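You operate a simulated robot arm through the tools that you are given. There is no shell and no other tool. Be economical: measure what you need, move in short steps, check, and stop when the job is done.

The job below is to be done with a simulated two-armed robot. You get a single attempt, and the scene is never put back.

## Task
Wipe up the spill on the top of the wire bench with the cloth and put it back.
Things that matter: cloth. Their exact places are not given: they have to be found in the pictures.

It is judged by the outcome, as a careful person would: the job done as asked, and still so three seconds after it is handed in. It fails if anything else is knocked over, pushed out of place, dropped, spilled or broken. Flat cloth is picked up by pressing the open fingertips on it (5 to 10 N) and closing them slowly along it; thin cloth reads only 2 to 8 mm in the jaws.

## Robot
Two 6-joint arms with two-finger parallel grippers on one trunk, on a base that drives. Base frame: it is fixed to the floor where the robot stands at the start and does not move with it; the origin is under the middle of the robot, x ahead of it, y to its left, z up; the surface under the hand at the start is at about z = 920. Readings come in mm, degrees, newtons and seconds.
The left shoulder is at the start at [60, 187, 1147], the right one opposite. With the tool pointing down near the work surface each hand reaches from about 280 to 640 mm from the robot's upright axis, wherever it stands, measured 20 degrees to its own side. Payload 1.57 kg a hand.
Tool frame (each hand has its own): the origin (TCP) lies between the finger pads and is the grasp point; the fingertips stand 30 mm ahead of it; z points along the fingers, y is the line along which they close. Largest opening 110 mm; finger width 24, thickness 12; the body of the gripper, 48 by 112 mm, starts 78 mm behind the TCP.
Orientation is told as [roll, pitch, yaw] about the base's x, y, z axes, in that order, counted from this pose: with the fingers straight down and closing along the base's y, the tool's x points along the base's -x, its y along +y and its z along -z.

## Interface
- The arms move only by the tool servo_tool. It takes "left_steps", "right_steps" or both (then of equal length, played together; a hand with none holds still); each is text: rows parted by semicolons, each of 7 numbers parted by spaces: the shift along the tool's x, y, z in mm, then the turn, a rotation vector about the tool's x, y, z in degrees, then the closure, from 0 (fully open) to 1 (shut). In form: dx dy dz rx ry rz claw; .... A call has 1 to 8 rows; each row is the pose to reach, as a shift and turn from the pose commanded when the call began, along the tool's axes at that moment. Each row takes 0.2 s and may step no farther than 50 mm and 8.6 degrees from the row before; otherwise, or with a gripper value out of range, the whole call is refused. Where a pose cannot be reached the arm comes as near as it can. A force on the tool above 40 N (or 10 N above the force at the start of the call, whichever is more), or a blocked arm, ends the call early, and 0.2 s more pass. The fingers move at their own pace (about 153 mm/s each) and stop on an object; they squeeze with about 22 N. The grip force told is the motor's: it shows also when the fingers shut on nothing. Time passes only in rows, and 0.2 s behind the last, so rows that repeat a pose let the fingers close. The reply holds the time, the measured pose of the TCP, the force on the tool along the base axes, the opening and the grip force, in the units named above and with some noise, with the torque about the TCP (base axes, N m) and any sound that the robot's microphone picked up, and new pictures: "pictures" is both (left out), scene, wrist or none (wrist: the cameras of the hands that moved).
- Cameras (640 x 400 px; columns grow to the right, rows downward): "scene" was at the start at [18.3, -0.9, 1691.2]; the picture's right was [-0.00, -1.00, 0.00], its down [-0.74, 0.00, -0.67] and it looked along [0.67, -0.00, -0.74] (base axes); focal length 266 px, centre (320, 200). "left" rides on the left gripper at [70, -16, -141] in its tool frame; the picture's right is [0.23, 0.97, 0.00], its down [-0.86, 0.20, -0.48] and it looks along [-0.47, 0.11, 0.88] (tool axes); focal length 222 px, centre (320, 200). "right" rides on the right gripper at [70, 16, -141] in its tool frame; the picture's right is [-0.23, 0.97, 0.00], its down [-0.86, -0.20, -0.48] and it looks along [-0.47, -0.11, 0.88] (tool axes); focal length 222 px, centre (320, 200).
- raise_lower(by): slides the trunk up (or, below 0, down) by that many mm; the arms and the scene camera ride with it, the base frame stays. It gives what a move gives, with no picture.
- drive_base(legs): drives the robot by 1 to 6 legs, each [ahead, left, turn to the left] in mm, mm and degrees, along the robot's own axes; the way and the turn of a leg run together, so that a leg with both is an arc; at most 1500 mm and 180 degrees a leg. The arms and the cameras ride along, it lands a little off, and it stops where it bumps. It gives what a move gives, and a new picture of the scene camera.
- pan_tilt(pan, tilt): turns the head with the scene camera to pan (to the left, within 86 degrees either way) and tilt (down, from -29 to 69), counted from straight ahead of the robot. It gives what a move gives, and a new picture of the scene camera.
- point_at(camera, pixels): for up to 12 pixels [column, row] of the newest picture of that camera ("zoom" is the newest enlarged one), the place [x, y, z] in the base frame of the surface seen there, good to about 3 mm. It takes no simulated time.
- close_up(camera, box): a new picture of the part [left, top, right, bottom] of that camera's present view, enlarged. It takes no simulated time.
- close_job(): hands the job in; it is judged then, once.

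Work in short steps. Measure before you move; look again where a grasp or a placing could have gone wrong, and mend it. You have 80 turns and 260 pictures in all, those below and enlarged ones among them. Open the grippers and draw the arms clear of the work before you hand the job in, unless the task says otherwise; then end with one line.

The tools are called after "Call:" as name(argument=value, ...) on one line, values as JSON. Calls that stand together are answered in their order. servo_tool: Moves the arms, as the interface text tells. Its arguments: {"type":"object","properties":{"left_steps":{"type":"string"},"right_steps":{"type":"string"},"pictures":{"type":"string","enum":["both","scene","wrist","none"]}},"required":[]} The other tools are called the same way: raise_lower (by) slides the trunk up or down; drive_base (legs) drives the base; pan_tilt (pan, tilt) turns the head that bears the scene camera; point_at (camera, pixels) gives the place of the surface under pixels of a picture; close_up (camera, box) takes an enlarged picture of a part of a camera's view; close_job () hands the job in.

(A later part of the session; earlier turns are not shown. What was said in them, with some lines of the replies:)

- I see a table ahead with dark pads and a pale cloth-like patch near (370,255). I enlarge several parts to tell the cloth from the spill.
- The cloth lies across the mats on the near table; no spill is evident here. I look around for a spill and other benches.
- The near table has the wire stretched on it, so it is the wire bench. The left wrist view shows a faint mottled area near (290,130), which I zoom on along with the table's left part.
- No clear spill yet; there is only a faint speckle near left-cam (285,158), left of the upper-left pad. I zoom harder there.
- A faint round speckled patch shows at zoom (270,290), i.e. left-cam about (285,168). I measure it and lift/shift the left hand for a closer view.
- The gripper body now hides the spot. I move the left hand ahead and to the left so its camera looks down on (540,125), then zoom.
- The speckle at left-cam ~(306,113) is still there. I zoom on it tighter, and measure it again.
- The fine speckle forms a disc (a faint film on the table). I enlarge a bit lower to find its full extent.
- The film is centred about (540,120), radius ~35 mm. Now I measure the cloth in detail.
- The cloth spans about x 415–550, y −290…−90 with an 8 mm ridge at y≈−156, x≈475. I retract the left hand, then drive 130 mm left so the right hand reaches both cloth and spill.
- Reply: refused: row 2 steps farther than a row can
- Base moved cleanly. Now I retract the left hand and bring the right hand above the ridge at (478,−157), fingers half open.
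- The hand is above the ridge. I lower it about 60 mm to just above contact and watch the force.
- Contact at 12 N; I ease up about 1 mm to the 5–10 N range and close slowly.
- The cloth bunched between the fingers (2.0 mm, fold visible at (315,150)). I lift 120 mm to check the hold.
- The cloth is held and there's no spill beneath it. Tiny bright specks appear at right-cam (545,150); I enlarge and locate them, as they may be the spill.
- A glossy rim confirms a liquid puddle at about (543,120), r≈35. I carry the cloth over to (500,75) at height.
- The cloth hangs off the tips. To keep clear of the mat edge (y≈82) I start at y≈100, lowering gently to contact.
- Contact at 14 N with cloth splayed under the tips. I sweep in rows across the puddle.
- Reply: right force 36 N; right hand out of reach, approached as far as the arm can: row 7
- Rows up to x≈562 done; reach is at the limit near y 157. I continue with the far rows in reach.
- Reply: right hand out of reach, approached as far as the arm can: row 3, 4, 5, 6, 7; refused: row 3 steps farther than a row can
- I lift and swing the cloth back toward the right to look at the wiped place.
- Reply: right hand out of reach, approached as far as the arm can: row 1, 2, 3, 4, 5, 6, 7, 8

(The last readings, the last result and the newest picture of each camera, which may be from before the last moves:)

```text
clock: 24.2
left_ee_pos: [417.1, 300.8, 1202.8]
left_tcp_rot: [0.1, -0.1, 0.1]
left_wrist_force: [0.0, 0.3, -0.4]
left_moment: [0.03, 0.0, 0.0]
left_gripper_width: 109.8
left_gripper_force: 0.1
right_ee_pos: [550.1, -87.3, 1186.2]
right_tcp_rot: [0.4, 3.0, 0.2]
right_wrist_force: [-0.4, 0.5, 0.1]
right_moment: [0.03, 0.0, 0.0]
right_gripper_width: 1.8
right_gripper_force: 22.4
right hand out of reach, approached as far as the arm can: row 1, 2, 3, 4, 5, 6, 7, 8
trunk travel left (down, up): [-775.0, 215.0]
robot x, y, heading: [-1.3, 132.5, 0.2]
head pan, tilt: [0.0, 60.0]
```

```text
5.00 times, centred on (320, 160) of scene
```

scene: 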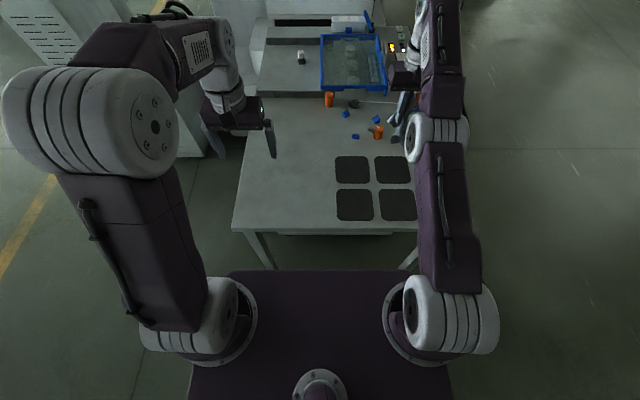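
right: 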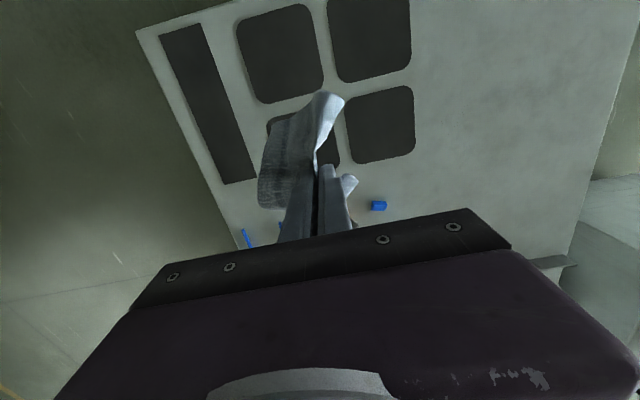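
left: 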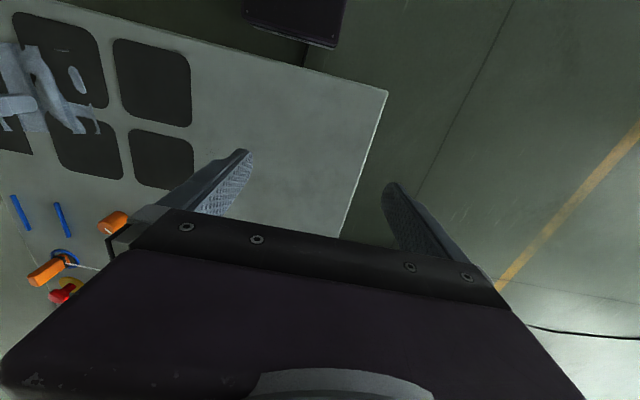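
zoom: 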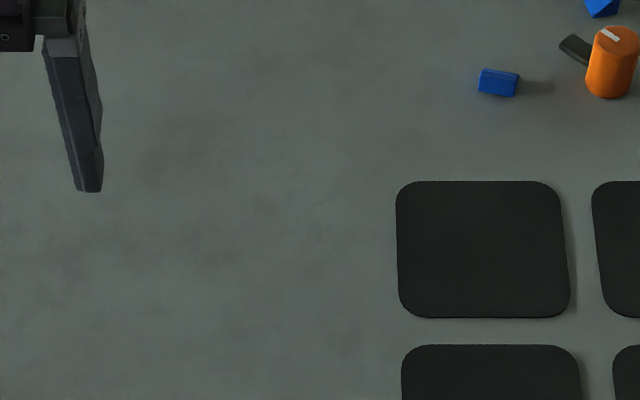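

A little speckle remains at right-cam about (455,123). I enlarge it.

Call:
close_up(camera="right", box=[405, 90, 505, 160])

Call:
point_at(camera="right", pixels=[[455, 123], [440, 123], [440, 110], [440, 135], [425, 123], [455, 110], [455, 135]])

```text
5.71 times, centred on (455, 125) of right
```

zoom: 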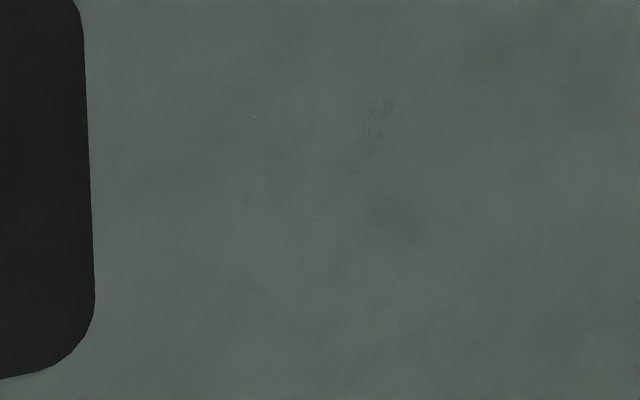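

```text
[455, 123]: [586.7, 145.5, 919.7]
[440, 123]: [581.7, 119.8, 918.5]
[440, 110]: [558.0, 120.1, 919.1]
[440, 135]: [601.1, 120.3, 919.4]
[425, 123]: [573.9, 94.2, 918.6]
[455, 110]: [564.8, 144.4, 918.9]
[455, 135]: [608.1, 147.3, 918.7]
```

Residue remains at the far edge (x≈560–605, y≈115–165), beyond reach from here. I check the base-to-table clearance before driving ahead.

Call:
point_at(camera="scene", pixels=[[320, 274], [240, 274], [400, 272], [350, 234], [350, 229], [270, 260], [408, 262], [250, 234]])

Call:
close_up(camera="scene", box=[200, 200, 440, 300])

```text
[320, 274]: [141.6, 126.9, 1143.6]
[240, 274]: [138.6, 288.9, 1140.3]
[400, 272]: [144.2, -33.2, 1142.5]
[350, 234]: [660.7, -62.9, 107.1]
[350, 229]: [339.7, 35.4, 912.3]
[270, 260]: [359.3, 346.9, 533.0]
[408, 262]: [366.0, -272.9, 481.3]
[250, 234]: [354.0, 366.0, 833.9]
```

```text
2.67 times, centred on (320, 250) of scene
```

zoom: 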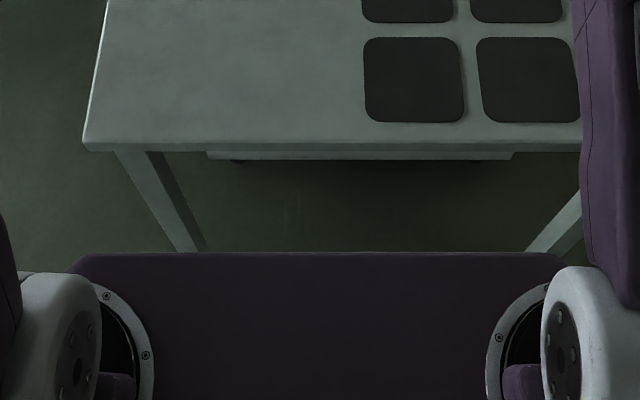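

The torso has 200 mm to the table edge. I drive 50 ahead and 60 left so the far part comes in reach.

Call:
drive_base(legs=[[0, 60, 0], [50, 0, 0]])

```text
clock: 25.7
left_ee_pos: [462.1, 361.0, 1203.8]
left_tcp_rot: [0.1, -0.3, 0.3]
left_wrist_force: [-0.3, -0.7, -0.1]
left_moment: [0.04, -0.08, -0.03]
left_gripper_width: 110.1
left_gripper_force: 0.0
right_ee_pos: [598.1, -26.9, 1188.0]
right_tcp_rot: [0.2, 2.7, 0.2]
right_wrist_force: [-1.1, 0.3, 0.3]
right_moment: [0.01, -0.09, -0.01]
right_gripper_width: 2.0
right_gripper_force: 21.9
trunk travel left (down, up): [-775.0, 215.0]
robot x, y, heading: [49.9, 188.7, -0.0]
head pan, tilt: [0.0, 60.0]
```

scene: 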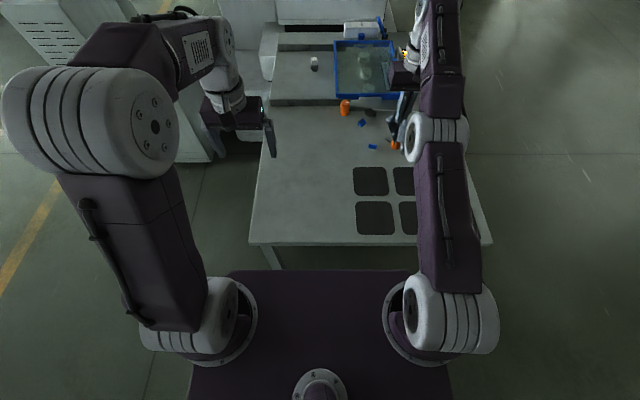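

The orange post at (345,107) looks different; I enlarge to check nothing was disturbed.

Call:
close_up(camera="scene", box=[320, 30, 440, 170])

Call:
close_up(camera="right", box=[380, 60, 540, 180])

```text
2.86 times, centred on (380, 100) of scene
```

zoom: 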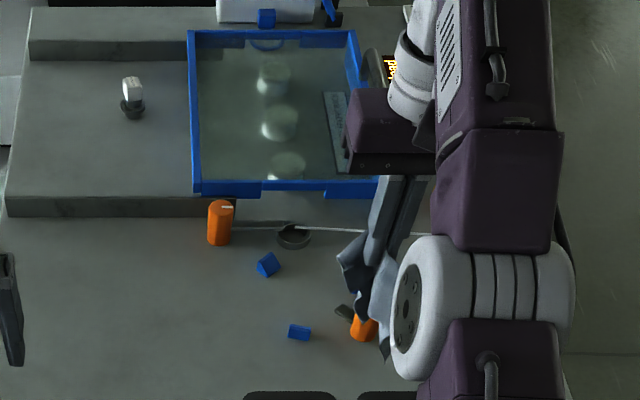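

```text
3.33 times, centred on (460, 120) of right
```

zoom: 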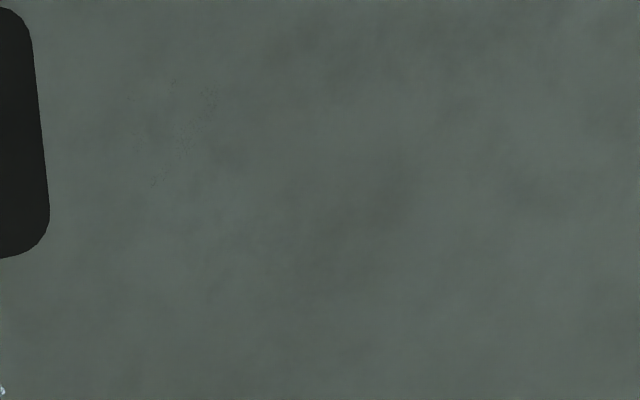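

Everything is in place. The residue now shows at right-cam (405–430, 85–118); I measure it from this view.

Call:
point_at(camera="right", pixels=[[428, 88], [418, 100], [411, 115], [402, 100], [374, 100], [378, 130]])

Call:
close_up(camera="right", box=[380, 70, 460, 130])

```text
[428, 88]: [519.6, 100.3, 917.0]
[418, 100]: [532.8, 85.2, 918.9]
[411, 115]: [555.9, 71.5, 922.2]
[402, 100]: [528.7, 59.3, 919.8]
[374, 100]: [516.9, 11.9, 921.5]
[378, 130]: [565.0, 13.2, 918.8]
```

```text
6.67 times, centred on (420, 100) of right
```

zoom: 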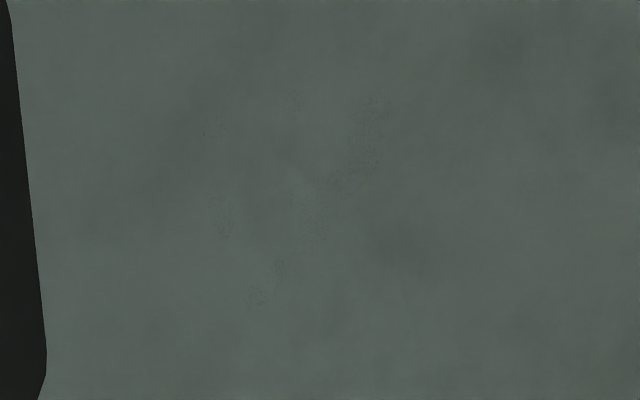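

That query used the older right picture; I measure on the new zoom instead.

Call:
point_at(camera="zoom", pixels=[[370, 115], [350, 170], [310, 215], [295, 100], [212, 125], [222, 215], [260, 297], [30, 200], [42, 370], [390, 95]])

```text
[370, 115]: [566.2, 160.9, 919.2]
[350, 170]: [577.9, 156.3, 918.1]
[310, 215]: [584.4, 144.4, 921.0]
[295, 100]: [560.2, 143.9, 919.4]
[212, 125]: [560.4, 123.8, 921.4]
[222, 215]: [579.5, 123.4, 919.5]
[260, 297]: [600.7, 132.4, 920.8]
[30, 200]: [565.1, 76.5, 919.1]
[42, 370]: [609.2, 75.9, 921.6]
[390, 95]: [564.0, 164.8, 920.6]
```

The residue is at x 558–602, y 122–165, so the puddle reached farther than first judged. I bring the cloth back over (560,105).

Call:
servo_tool(right_steps="20 30 0 0 0 0 1; 38 70 0 0 0 0 1; 38 110 10 0 0 0 1; 38 132 40 0 0 0 1; 38 132 80 0 0 0 1; 38 132 120 0 0 0 1; 38 132 150 0 0 0 1; 38 132 150 0 0 0 1", pictures="wrist")

```text
clock: 27.5
left_ee_pos: [467.5, 362.2, 1200.9]
left_tcp_rot: [0.0, 0.0, 0.1]
left_wrist_force: [0.6, -0.7, 0.2]
left_moment: [0.02, 0.03, 0.03]
left_gripper_width: 110.0
left_gripper_force: 0.1
right_ee_pos: [579.6, 106.2, 1214.4]
right_tcp_rot: [0.1, 3.6, 0.2]
right_wrist_force: [-0.2, 0.0, -0.8]
right_moment: [0.01, 0.0, -0.01]
right_gripper_width: 1.9
right_gripper_force: 22.3
right hand out of reach, approached as far as the arm can: row 1, 2, 3, 4, 5, 6, 7, 8
trunk travel left (down, up): [-775.0, 215.0]
robot x, y, heading: [50.9, 197.4, 0.3]
head pan, tilt: [0.0, 60.0]
```

right: 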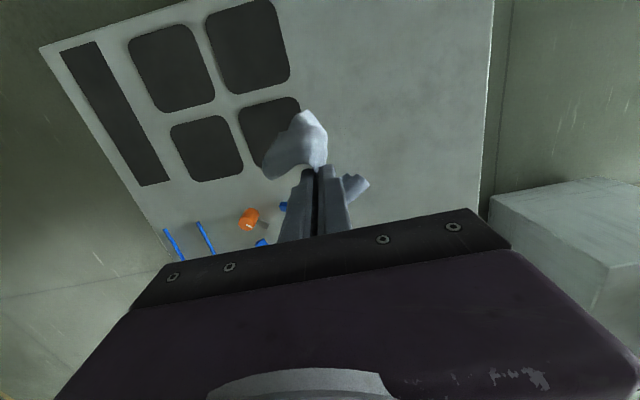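

The arm seems stuck in a stretched posture (z 1214 though lower was commanded). I pull the hand back toward the robot to recover it.

Call:
servo_tool(right_steps="40 0 0 0 0 0 1; 80 0 0 0 0 0 1; 120 0 0 0 0 0 1; 150 0 0 0 0 0 1; 150 0 0 0 0 0 1", pictures="both")

```text
clock: 28.7
left_ee_pos: [468.6, 364.5, 1200.9]
left_tcp_rot: [0.1, 0.0, 0.1]
left_wrist_force: [0.6, 0.7, 0.1]
left_moment: [-0.04, -0.04, 0.0]
left_gripper_width: 110.1
left_gripper_force: 0.1
right_ee_pos: [566.9, 153.7, 1215.9]
right_tcp_rot: [0.1, 3.5, 0.2]
right_wrist_force: [-0.2, 0.6, 0.4]
right_moment: [-0.03, 0.02, -0.01]
right_gripper_width: 2.0
right_gripper_force: 22.3
right hand out of reach, approached as far as the arm can: row 1, 2, 3, 4, 5
trunk travel left (down, up): [-775.0, 215.0]
robot x, y, heading: [50.7, 191.4, 0.3]
head pan, tilt: [0.0, 60.0]
```

scene: 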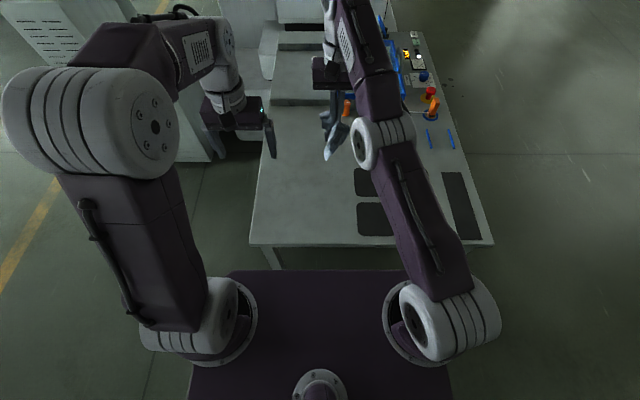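
right: 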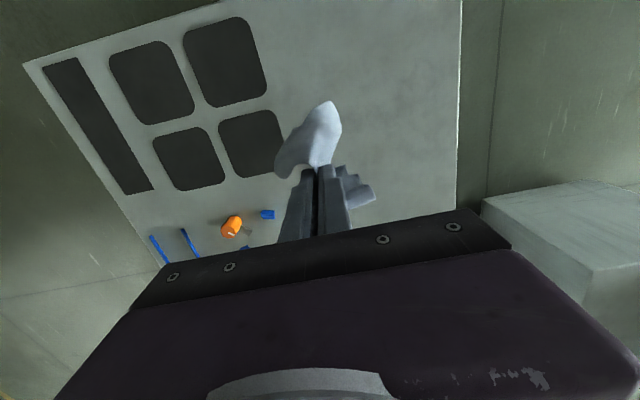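

The elbow has locked straight. I command upward first (safe whichever pose is the current command), to see how the arm answers.

Call:
servo_tool(right_steps="0 0 -45 0 0 0 1; 0 0 -90 0 0 0 1; 0 0 -130 0 0 0 1; 0 0 -130 0 0 0 1", pictures="scene")

```text
clock: 29.7
left_ee_pos: [467.6, 363.0, 1201.9]
left_tcp_rot: [0.0, 0.1, 0.1]
left_wrist_force: [-0.4, -0.6, 0.0]
left_moment: [-0.01, 0.0, 0.0]
left_gripper_width: 110.1
left_gripper_force: 0.1
right_ee_pos: [527.8, 139.1, 1299.1]
right_tcp_rot: [0.2, 3.1, 0.2]
right_wrist_force: [-0.7, -0.4, -0.5]
right_moment: [-0.02, 0.0, -0.03]
right_gripper_width: 2.0
right_gripper_force: 21.5
right hand out of reach, approached as far as the arm can: row 1, 2, 3, 4
trunk travel left (down, up): [-775.0, 215.0]
robot x, y, heading: [51.0, 188.9, 0.5]
head pan, tilt: [0.0, 60.0]
```

scene: 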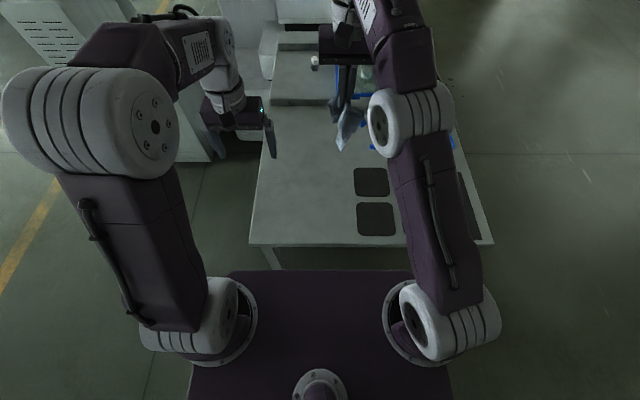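

I measure the elbow and wrist positions to understand the posture.

Call:
point_at(camera="scene", pixels=[[440, 320], [432, 220], [412, 110], [405, 60], [375, 20], [345, 45], [345, 135]])

Call:
pan_tilt(pan=0, tilt=35)

```text
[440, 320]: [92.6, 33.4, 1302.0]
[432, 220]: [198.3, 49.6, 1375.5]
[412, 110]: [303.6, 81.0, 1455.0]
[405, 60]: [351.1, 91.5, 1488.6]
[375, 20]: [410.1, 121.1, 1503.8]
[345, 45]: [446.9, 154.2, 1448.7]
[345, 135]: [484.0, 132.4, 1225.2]
```

```text
clock: 30.6
left_ee_pos: [469.2, 363.9, 1201.5]
left_tcp_rot: [-0.1, 0.0, 0.1]
left_wrist_force: [0.1, 0.6, 0.4]
left_moment: [0.0, -0.01, 0.0]
left_gripper_width: 110.0
left_gripper_force: 0.0
right_ee_pos: [531.0, 140.2, 1298.8]
right_tcp_rot: [0.2, 3.2, 0.3]
right_wrist_force: [0.5, -0.4, -0.5]
right_moment: [0.02, 0.0, -0.02]
right_gripper_width: 2.0
right_gripper_force: 22.2
trunk travel left (down, up): [-775.0, 215.0]
robot x, y, heading: [51.6, 188.5, 0.4]
head pan, tilt: [0.0, 35.0]
```

scene: 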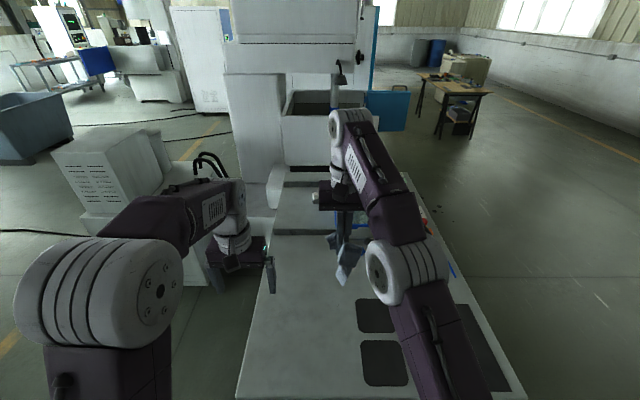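

The arm is fully straight from shoulder up. I try a pure downward move with some retraction, to bend the elbow its natural way.

Call:
servo_tool(right_steps="0 0 20 0 0 0 1; 5 0 40 0 0 0 1; 20 0 70 0 0 0 1; 40 0 100 0 0 0 1; 40 0 100 0 0 0 1", pictures="none")

```text
clock: 31.8
left_ee_pos: [469.0, 363.2, 1201.2]
left_tcp_rot: [0.0, -0.1, 0.2]
left_wrist_force: [0.2, -0.4, 0.9]
left_moment: [0.05, 0.01, -0.01]
left_gripper_width: 109.9
left_gripper_force: 0.2
right_ee_pos: [482.8, 139.2, 1202.4]
right_tcp_rot: [0.2, 3.0, 0.2]
right_wrist_force: [0.0, -0.5, -0.2]
right_moment: [0.04, 0.0, -0.01]
right_gripper_width: 1.9
right_gripper_force: 21.8
trunk travel left (down, up): [-775.0, 215.0]
robot x, y, heading: [48.5, 190.6, 0.2]
head pan, tilt: [0.0, 35.0]
```

The elbow bent again and the reach warning is gone. I level the pitch and go down over (553,105).

Call:
servo_tool(right_steps="0 0 45 0 -3 0 1; 0 -20 85 0 -3 0 1; -20 -35 120 0 -3 0 1; -45 -35 150 0 -3 0 1; -60 -35 180 0 -3 0 1; -60 -35 180 0 -3 0 1", pictures="wrist")

Call:
pan_tilt(pan=0, tilt=58)

```text
clock: 33.2
left_ee_pos: [468.4, 363.5, 1201.4]
left_tcp_rot: [0.0, 0.0, 0.2]
left_wrist_force: [-0.4, 0.1, -0.4]
left_moment: [-0.02, 0.01, -0.01]
left_gripper_width: 110.0
left_gripper_force: 0.0
right_ee_pos: [535.1, 105.8, 1020.2]
right_tcp_rot: [0.3, 0.1, 0.2]
right_wrist_force: [0.5, -0.2, 0.2]
right_moment: [0.03, -0.07, -0.01]
right_gripper_width: 2.3
right_gripper_force: 22.3
trunk travel left (down, up): [-775.0, 215.0]
robot x, y, heading: [50.6, 195.4, 0.1]
head pan, tilt: [0.0, 35.0]
```

right: 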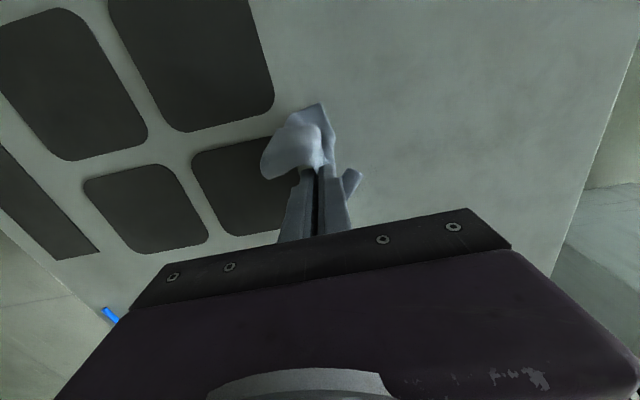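

```text
clock: 34.0
left_ee_pos: [468.5, 363.7, 1201.3]
left_tcp_rot: [0.0, 0.0, 0.2]
left_wrist_force: [-0.7, -0.6, -1.1]
left_moment: [-0.01, 0.02, -0.03]
left_gripper_width: 109.8
left_gripper_force: 0.1
right_ee_pos: [536.3, 105.1, 1018.9]
right_tcp_rot: [0.2, 0.1, 0.2]
right_wrist_force: [0.3, 0.4, -0.7]
right_moment: [0.02, 0.0, -0.03]
right_gripper_width: 2.1
right_gripper_force: 22.0
trunk travel left (down, up): [-775.0, 215.0]
robot x, y, heading: [51.9, 189.0, 0.3]
head pan, tilt: [0.0, 58.0]
```

scene: 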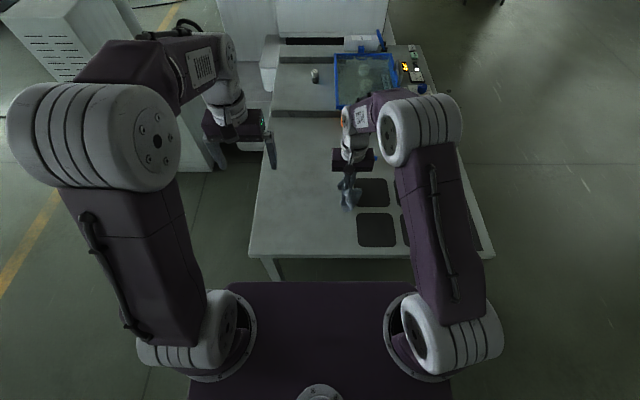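

Now I lower onto the table at about (550,103) for the far rows.

Call:
servo_tool(right_steps="-14 0 35 0 0 0 1; -14 0 55 0 0 0 1; -14 0 64 0 0 0 1; -14 0 68 0 0 0 1; -14 0 68 0 0 0 1", pictures="wrist")

```text
clock: 35.2
left_ee_pos: [467.3, 363.3, 1202.6]
left_tcp_rot: [0.0, -0.1, 0.2]
left_wrist_force: [-0.2, -0.6, 0.2]
left_moment: [-0.01, 0.03, 0.0]
left_gripper_width: 109.8
left_gripper_force: 0.0
right_ee_pos: [546.1, 107.1, 952.1]
right_tcp_rot: [0.1, -0.1, 0.1]
right_wrist_force: [-0.8, -0.3, 14.3]
right_moment: [-0.14, -0.01, -0.02]
right_gripper_width: 2.1
right_gripper_force: 22.0
trunk travel left (down, up): [-775.0, 215.0]
robot x, y, heading: [49.3, 190.6, 0.4]
head pan, tilt: [0.0, 58.0]
```

right: 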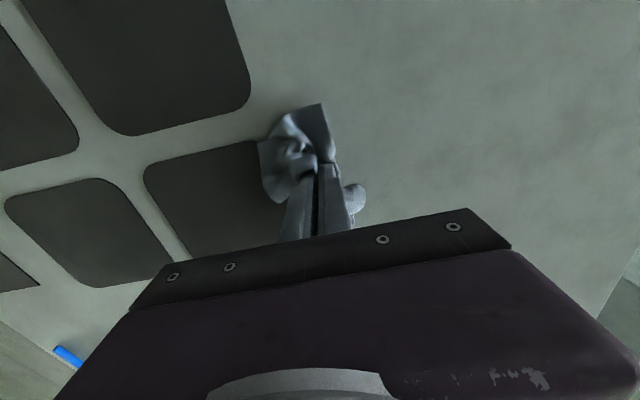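

Contact 14 N. I sweep rows x 546→606, y 105→172.

Call:
servo_tool(right_steps="0 33 0 0 0 0 1; 0 66 0 0 0 0 1; -10 66 0 0 0 0 1; -10 33 0 0 0 0 1; -10 -5 0 0 0 0 1; -20 -5 0 0 0 0 1; -20 33 0 0 0 0 1; -20 66 0 0 0 0 1", pictures="none")

Call:
servo_tool(right_steps="-10 0 0 0 0 0 1; -10 -33 0 0 0 0 1; -10 -70 0 0 0 0 1; -20 -70 0 0 0 0 1; -20 -33 0 0 0 0 1; -20 0 0 0 0 0 1; -31 0 0 0 0 0 1; -31 -33 0 0 0 0 1", pictures="none")

Call:
servo_tool(right_steps="0 -37 0 0 0 0 1; -10 -37 0 0 0 0 1; -10 0 0 0 0 0 1; -10 25 0 0 0 0 1; -8 25 0 0 0 0 1", pictures="wrist")

```text
clock: 37.0
left_ee_pos: [468.4, 363.7, 1202.2]
left_tcp_rot: [0.0, 0.0, 0.1]
left_wrist_force: [0.7, 0.9, 0.6]
left_moment: [-0.04, 0.01, -0.02]
left_gripper_width: 110.0
left_gripper_force: 0.0
right_ee_pos: [568.4, 171.6, 952.9]
right_tcp_rot: [0.1, 0.0, 0.1]
right_wrist_force: [-1.7, -1.7, 3.0]
right_moment: [-0.07, 0.04, -0.03]
right_gripper_width: 2.0
right_gripper_force: 22.0
trunk travel left (down, up): [-775.0, 215.0]
robot x, y, heading: [49.9, 194.2, 0.1]
head pan, tilt: [0.0, 58.0]
```

```text
clock: 38.9
left_ee_pos: [467.1, 363.1, 1201.1]
left_tcp_rot: [-0.1, 0.0, 0.2]
left_wrist_force: [-1.0, -0.3, -0.2]
left_moment: [0.01, -0.01, 0.01]
left_gripper_width: 110.0
left_gripper_force: 0.2
right_ee_pos: [600.0, 137.8, 952.8]
right_tcp_rot: [0.2, 0.0, 0.2]
right_wrist_force: [-0.4, -0.6, 2.8]
right_moment: [0.03, -0.03, 0.02]
right_gripper_width: 2.0
right_gripper_force: 21.7
trunk travel left (down, up): [-775.0, 215.0]
robot x, y, heading: [51.2, 192.7, 0.3]
head pan, tilt: [0.0, 58.0]
```

```text
clock: 40.0
left_ee_pos: [467.6, 362.9, 1201.5]
left_tcp_rot: [0.0, -0.1, 0.1]
left_wrist_force: [0.0, 0.2, -0.5]
left_moment: [0.0, 0.03, -0.01]
left_gripper_width: 110.0
left_gripper_force: 0.0
right_ee_pos: [608.2, 164.8, 952.1]
right_tcp_rot: [0.2, 0.0, 0.3]
right_wrist_force: [2.1, -0.6, 4.0]
right_moment: [-0.07, -0.05, 0.02]
right_gripper_width: 2.0
right_gripper_force: 21.7
trunk travel left (down, up): [-775.0, 215.0]
robot x, y, heading: [48.1, 189.0, 0.2]
head pan, tilt: [0.0, 58.0]
```

right: 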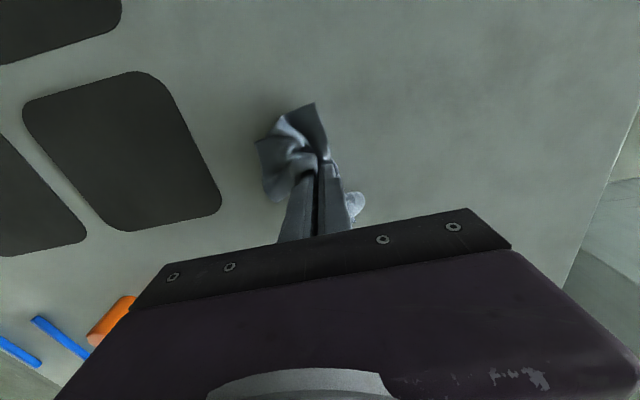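

Pressure dropped to ~3 N, so I do a second pass back with 1.5 mm more press.

Call:
servo_tool(right_steps="0 0 1.5 0 0 0 1; 0 -30 1.5 0 0 0 1; 0 -60 1.5 0 0 0 1; 12 -60 1.5 0 0 0 1; 12 -30 1.5 0 0 0 1; 12 5 1.5 0 0 0 1; 24 5 1.5 0 0 0 1; 24 -30 1.5 0 0 0 1", pictures="none")

Call:
servo_tool(right_steps="0 -30 0 0 0 0 1; 12 -30 0 0 0 0 1; 12 0 0 0 0 0 1; 12 35 0 0 0 0 1; 22 35 0 0 0 0 1; 22 0 0 0 0 0 1; 22 -30 0 0 0 0 1; 40 -30 0 0 0 0 1", pictures="none")

```text
clock: 41.9
left_ee_pos: [466.4, 363.6, 1201.5]
left_tcp_rot: [0.0, -0.2, 0.2]
left_wrist_force: [1.0, 0.3, 0.2]
left_moment: [0.0, 0.0, 0.0]
left_gripper_width: 109.8
left_gripper_force: 0.0
right_ee_pos: [581.8, 135.5, 953.4]
right_tcp_rot: [0.3, 0.2, 0.1]
right_wrist_force: [-1.3, 2.7, 9.4]
right_moment: [0.03, 0.03, -0.02]
right_gripper_width: 2.0
right_gripper_force: 21.4
trunk travel left (down, up): [-775.0, 215.0]
robot x, y, heading: [54.3, 188.3, 0.3]
head pan, tilt: [0.0, 58.0]
```

```text
clock: 43.6
left_ee_pos: [466.8, 363.7, 1202.2]
left_tcp_rot: [0.0, 0.0, 0.2]
left_wrist_force: [0.0, 0.2, 0.0]
left_moment: [0.04, -0.03, 0.01]
left_gripper_width: 110.1
left_gripper_force: 0.0
right_ee_pos: [544.6, 105.4, 953.1]
right_tcp_rot: [0.2, -0.1, 0.2]
right_wrist_force: [4.9, -0.9, 13.7]
right_moment: [-0.21, -0.17, 0.06]
right_gripper_width: 2.0
right_gripper_force: 21.7
trunk travel left (down, up): [-775.0, 215.0]
robot x, y, heading: [46.3, 192.5, 0.3]
head pan, tilt: [0.0, 58.0]
```

Now I lift, swing right to (490,−100) within reach, and look at the place again.

Call:
servo_tool(right_steps="0 0 -40 0 0 0 1; 10 0 -80 0 0 0 1; 20 -10 -120 0 0 0 1; 30 -50 -130 0 0 0 1; 40 -95 -135 0 0 0 1; 50 -140 -140 0 0 0 1; 55 -180 -145 0 0 0 1; 55 -205 -145 0 0 0 1", pictures="both")

Call:
close_up(camera="right", box=[420, 100, 580, 200])

Call:
close_up(camera="scene", box=[300, 130, 400, 210])

```text
clock: 45.5
left_ee_pos: [467.7, 361.7, 1201.3]
left_tcp_rot: [0.1, 0.0, 0.2]
left_wrist_force: [-0.6, -0.3, -0.1]
left_moment: [0.04, -0.01, -0.03]
left_gripper_width: 109.9
left_gripper_force: 0.1
right_ee_pos: [489.2, -100.2, 1094.4]
right_tcp_rot: [0.1, 0.1, 0.2]
right_wrist_force: [-0.5, -0.4, -0.1]
right_moment: [0.02, 0.04, -0.01]
right_gripper_width: 2.1
right_gripper_force: 22.2
trunk travel left (down, up): [-775.0, 215.0]
robot x, y, heading: [53.3, 190.3, 0.4]
head pan, tilt: [0.0, 58.0]
```

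scene: 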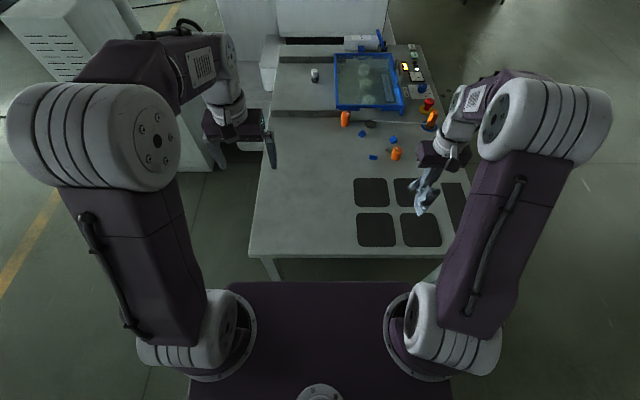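
right: 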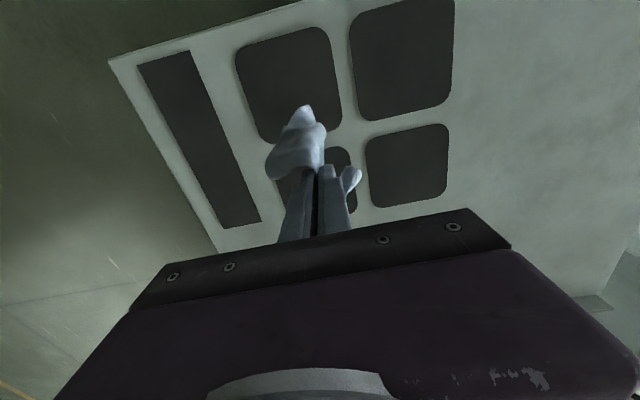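

```text
4.00 times, centred on (500, 150) of right
```

zoom: 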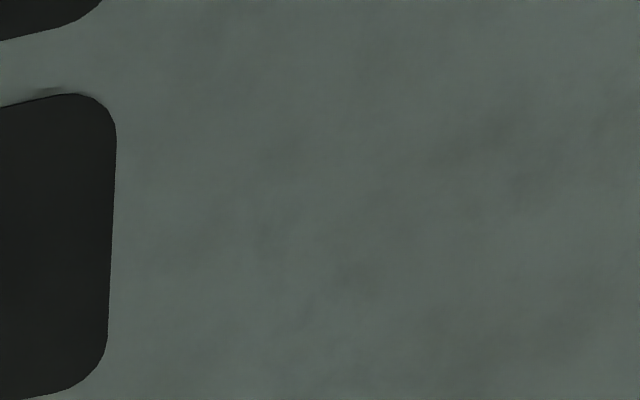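

```text
5.00 times, centred on (350, 170) of scene
```

zoom: 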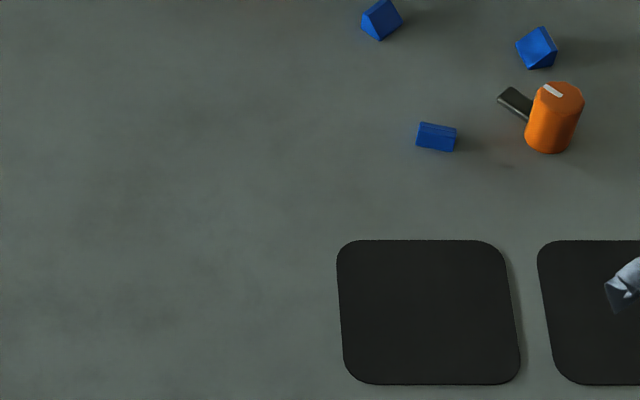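

The speckle looks gone. One tighter look from the right wrist at the puddle's area, including its near side.

Call:
close_up(camera="right", box=[445, 80, 535, 140])

Call:
close_up(camera="right", box=[445, 130, 535, 190])

Call:
close_up(camera="left", box=[120, 60, 260, 180])

```text
6.67 times, centred on (490, 110) of right
```

zoom: 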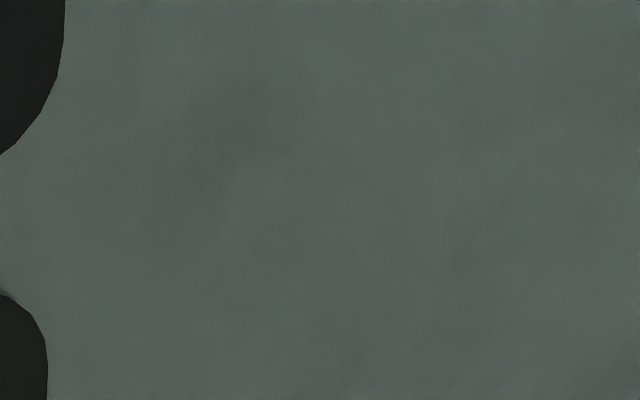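

```text
6.67 times, centred on (490, 160) of right
```

zoom: 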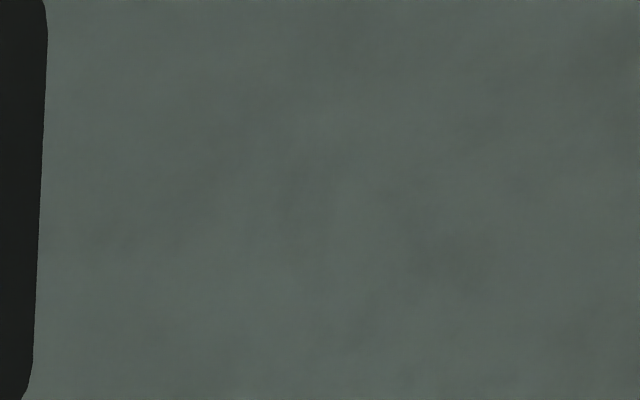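

```text
3.33 times, centred on (190, 120) of left
```

zoom: 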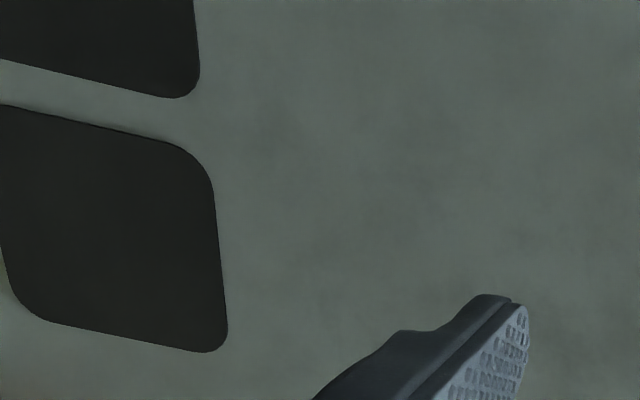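

The surface is clean. Now I carry the cloth back to its original place, lowering at about (478,−172).

Call:
servo_tool(right_steps="5 -40 0 0 0 0 1; 11 -72 20 0 0 0 1; 11 -72 60 0 0 0 1; 11 -72 100 0 0 0 1; 11 -72 125 0 0 0 1; 11 -72 137 0 0 0 1; 11 -72 140 0 0 0 1", pictures="both")

```text
clock: 47.0
left_ee_pos: [468.1, 362.8, 1202.1]
left_tcp_rot: [0.1, -0.1, 0.1]
left_wrist_force: [-0.8, 0.0, 0.0]
left_moment: [0.0, 0.0, -0.02]
left_gripper_width: 109.8
left_gripper_force: 0.1
right_ee_pos: [477.4, -173.3, 955.4]
right_tcp_rot: [0.1, 0.0, 0.3]
right_wrist_force: [-0.5, -0.1, 4.9]
right_moment: [0.01, -0.02, 0.0]
right_gripper_width: 2.0
right_gripper_force: 21.7
trunk travel left (down, up): [-775.0, 215.0]
robot x, y, heading: [49.3, 188.4, 0.1]
head pan, tilt: [0.0, 58.0]
```

scene: 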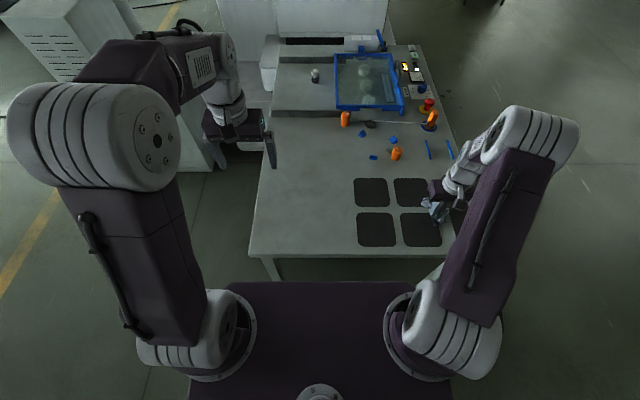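
right: 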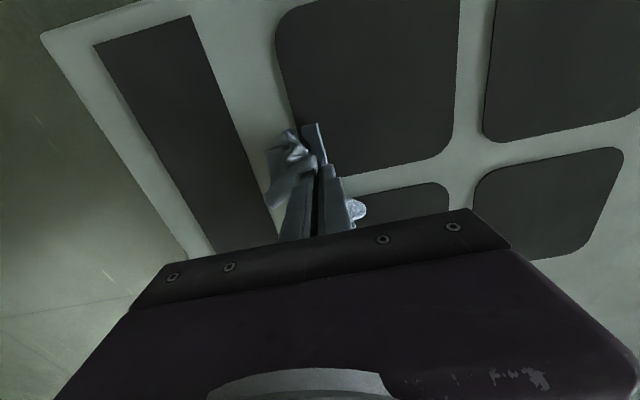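

Cloth touches down (4.9 N). I open slowly and rise.

Call:
servo_tool(right_steps="0 0 0 0 0 0 0.9; 0 0 0 0 0 0 0.8; 0 0 0 0 0 0 0.7; 0 0 -5 0 0 0 0.6; 0 0 -15 0 0 0 0.6; 0 0 -40 0 0 0 0.6; 0 0 -80 0 0 0 0.6; 0 0 -120 0 0 0 0.6", pictures="both")

Call:
close_up(camera="right", box=[200, 60, 420, 220])

```text
clock: 48.9
left_ee_pos: [467.6, 362.8, 1200.8]
left_tcp_rot: [-0.1, 0.0, 0.2]
left_wrist_force: [-0.9, -1.0, -0.2]
left_moment: [0.01, 0.02, 0.03]
left_gripper_width: 109.7
left_gripper_force: 0.1
right_ee_pos: [478.1, -169.5, 1077.3]
right_tcp_rot: [0.1, 0.1, 0.2]
right_wrist_force: [-0.9, 0.3, 0.8]
right_moment: [-0.01, 0.0, 0.01]
right_gripper_width: 44.2
right_gripper_force: 0.0
trunk travel left (down, up): [-775.0, 215.0]
robot x, y, heading: [49.7, 191.0, 0.1]
head pan, tilt: [0.0, 58.0]
```

scene: 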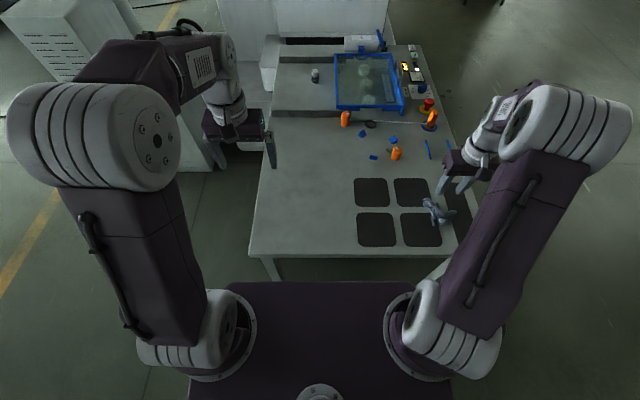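
right: 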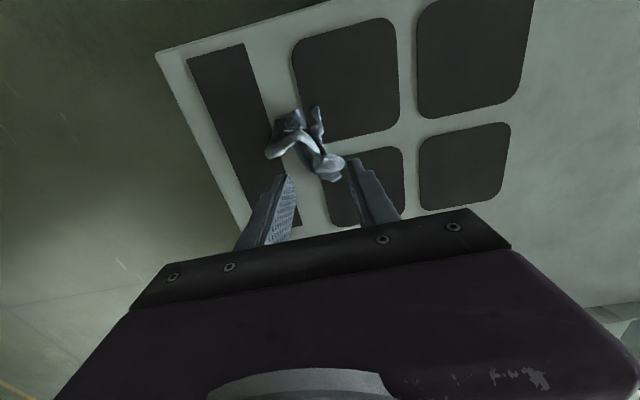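

```text
2.50 times, centred on (310, 140) of right
```

zoom: 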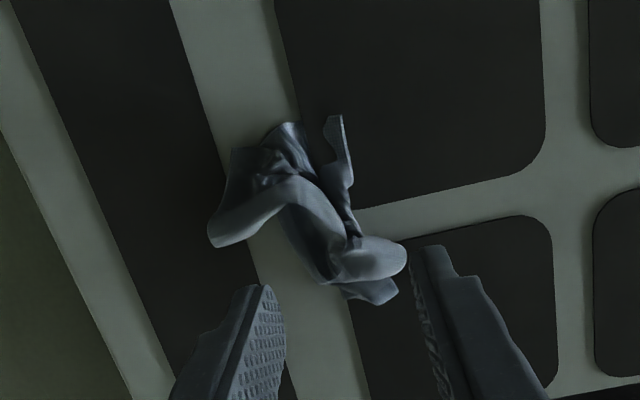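

The cloth is released and lies in its old area. I measure where it lies.

Call:
point_at(camera="right", pixels=[[272, 155], [290, 118], [305, 148], [330, 160], [342, 160], [317, 112], [332, 178]])

```text
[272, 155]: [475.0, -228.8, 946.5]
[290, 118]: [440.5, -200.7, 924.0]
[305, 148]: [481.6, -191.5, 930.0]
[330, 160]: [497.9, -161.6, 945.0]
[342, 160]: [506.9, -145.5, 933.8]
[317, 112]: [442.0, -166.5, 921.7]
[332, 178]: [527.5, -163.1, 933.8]
```

The cloth's middle is about (480,−185), where it was. I draw the right hand up and clear, fully open, and take a final look.

Call:
servo_tool(right_steps="0 0 -40 0 0 0 0.4; 0 0 -80 0 0 0 0.2; 20 20 -110 0 0 0 0; 50 40 -120 0 0 0 0; 80 60 -120 0 0 0 0; 80 60 -120 0 0 0 0", pictures="both")

Call:
close_up(camera="scene", box=[240, 40, 480, 270])

```text
clock: 50.2
left_ee_pos: [467.7, 363.4, 1200.8]
left_tcp_rot: [0.0, -0.1, 0.2]
left_wrist_force: [-0.3, 0.0, 1.0]
left_moment: [0.02, 0.03, -0.02]
left_gripper_width: 109.9
left_gripper_force: 0.1
right_ee_pos: [398.7, -113.2, 1195.2]
right_tcp_rot: [0.2, 0.1, 0.2]
right_wrist_force: [0.0, 0.1, 0.1]
right_moment: [0.03, 0.0, 0.0]
right_gripper_width: 110.2
right_gripper_force: 0.1
trunk travel left (down, up): [-775.0, 215.0]
robot x, y, heading: [52.9, 191.6, 0.3]
head pan, tilt: [0.0, 58.0]
```

scene: 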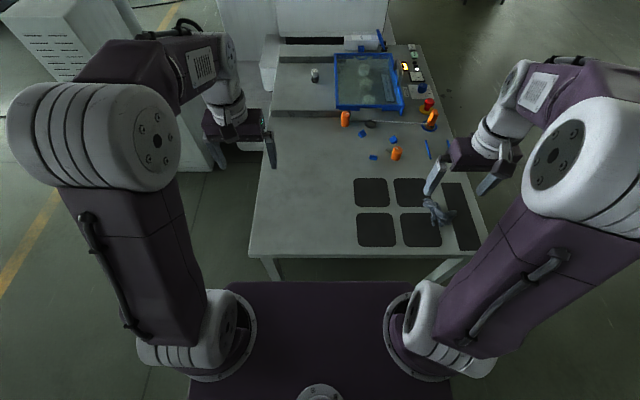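
right: 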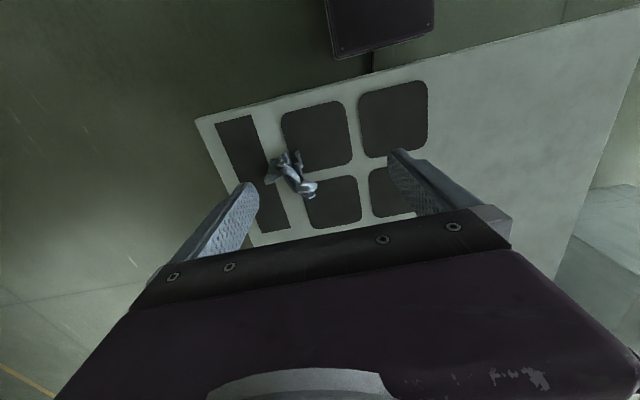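

```text
1.74 times, centred on (360, 155) of scene
```

zoom: 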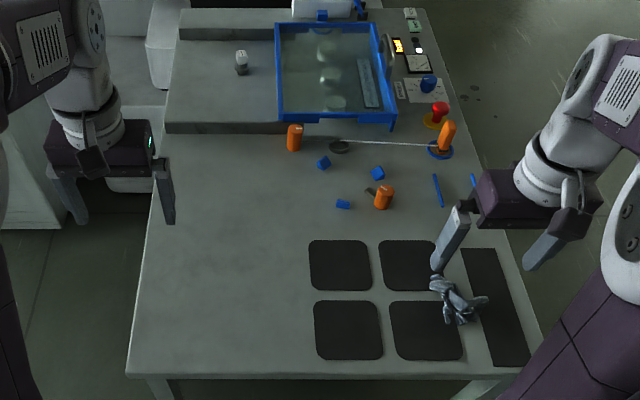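

The spill area is clean, the cloth is back in its place, everything else stands as before and both hands are open and clear. I hand the job in.

Call:
close_job()

```text
The job is handed in.
```

I wiped up the spill on the wire bench and put the cloth back in its original spot, though it now lies bunched rather than spread flat. Nothing else on the bench was disturbed, and both hands are open and clear.
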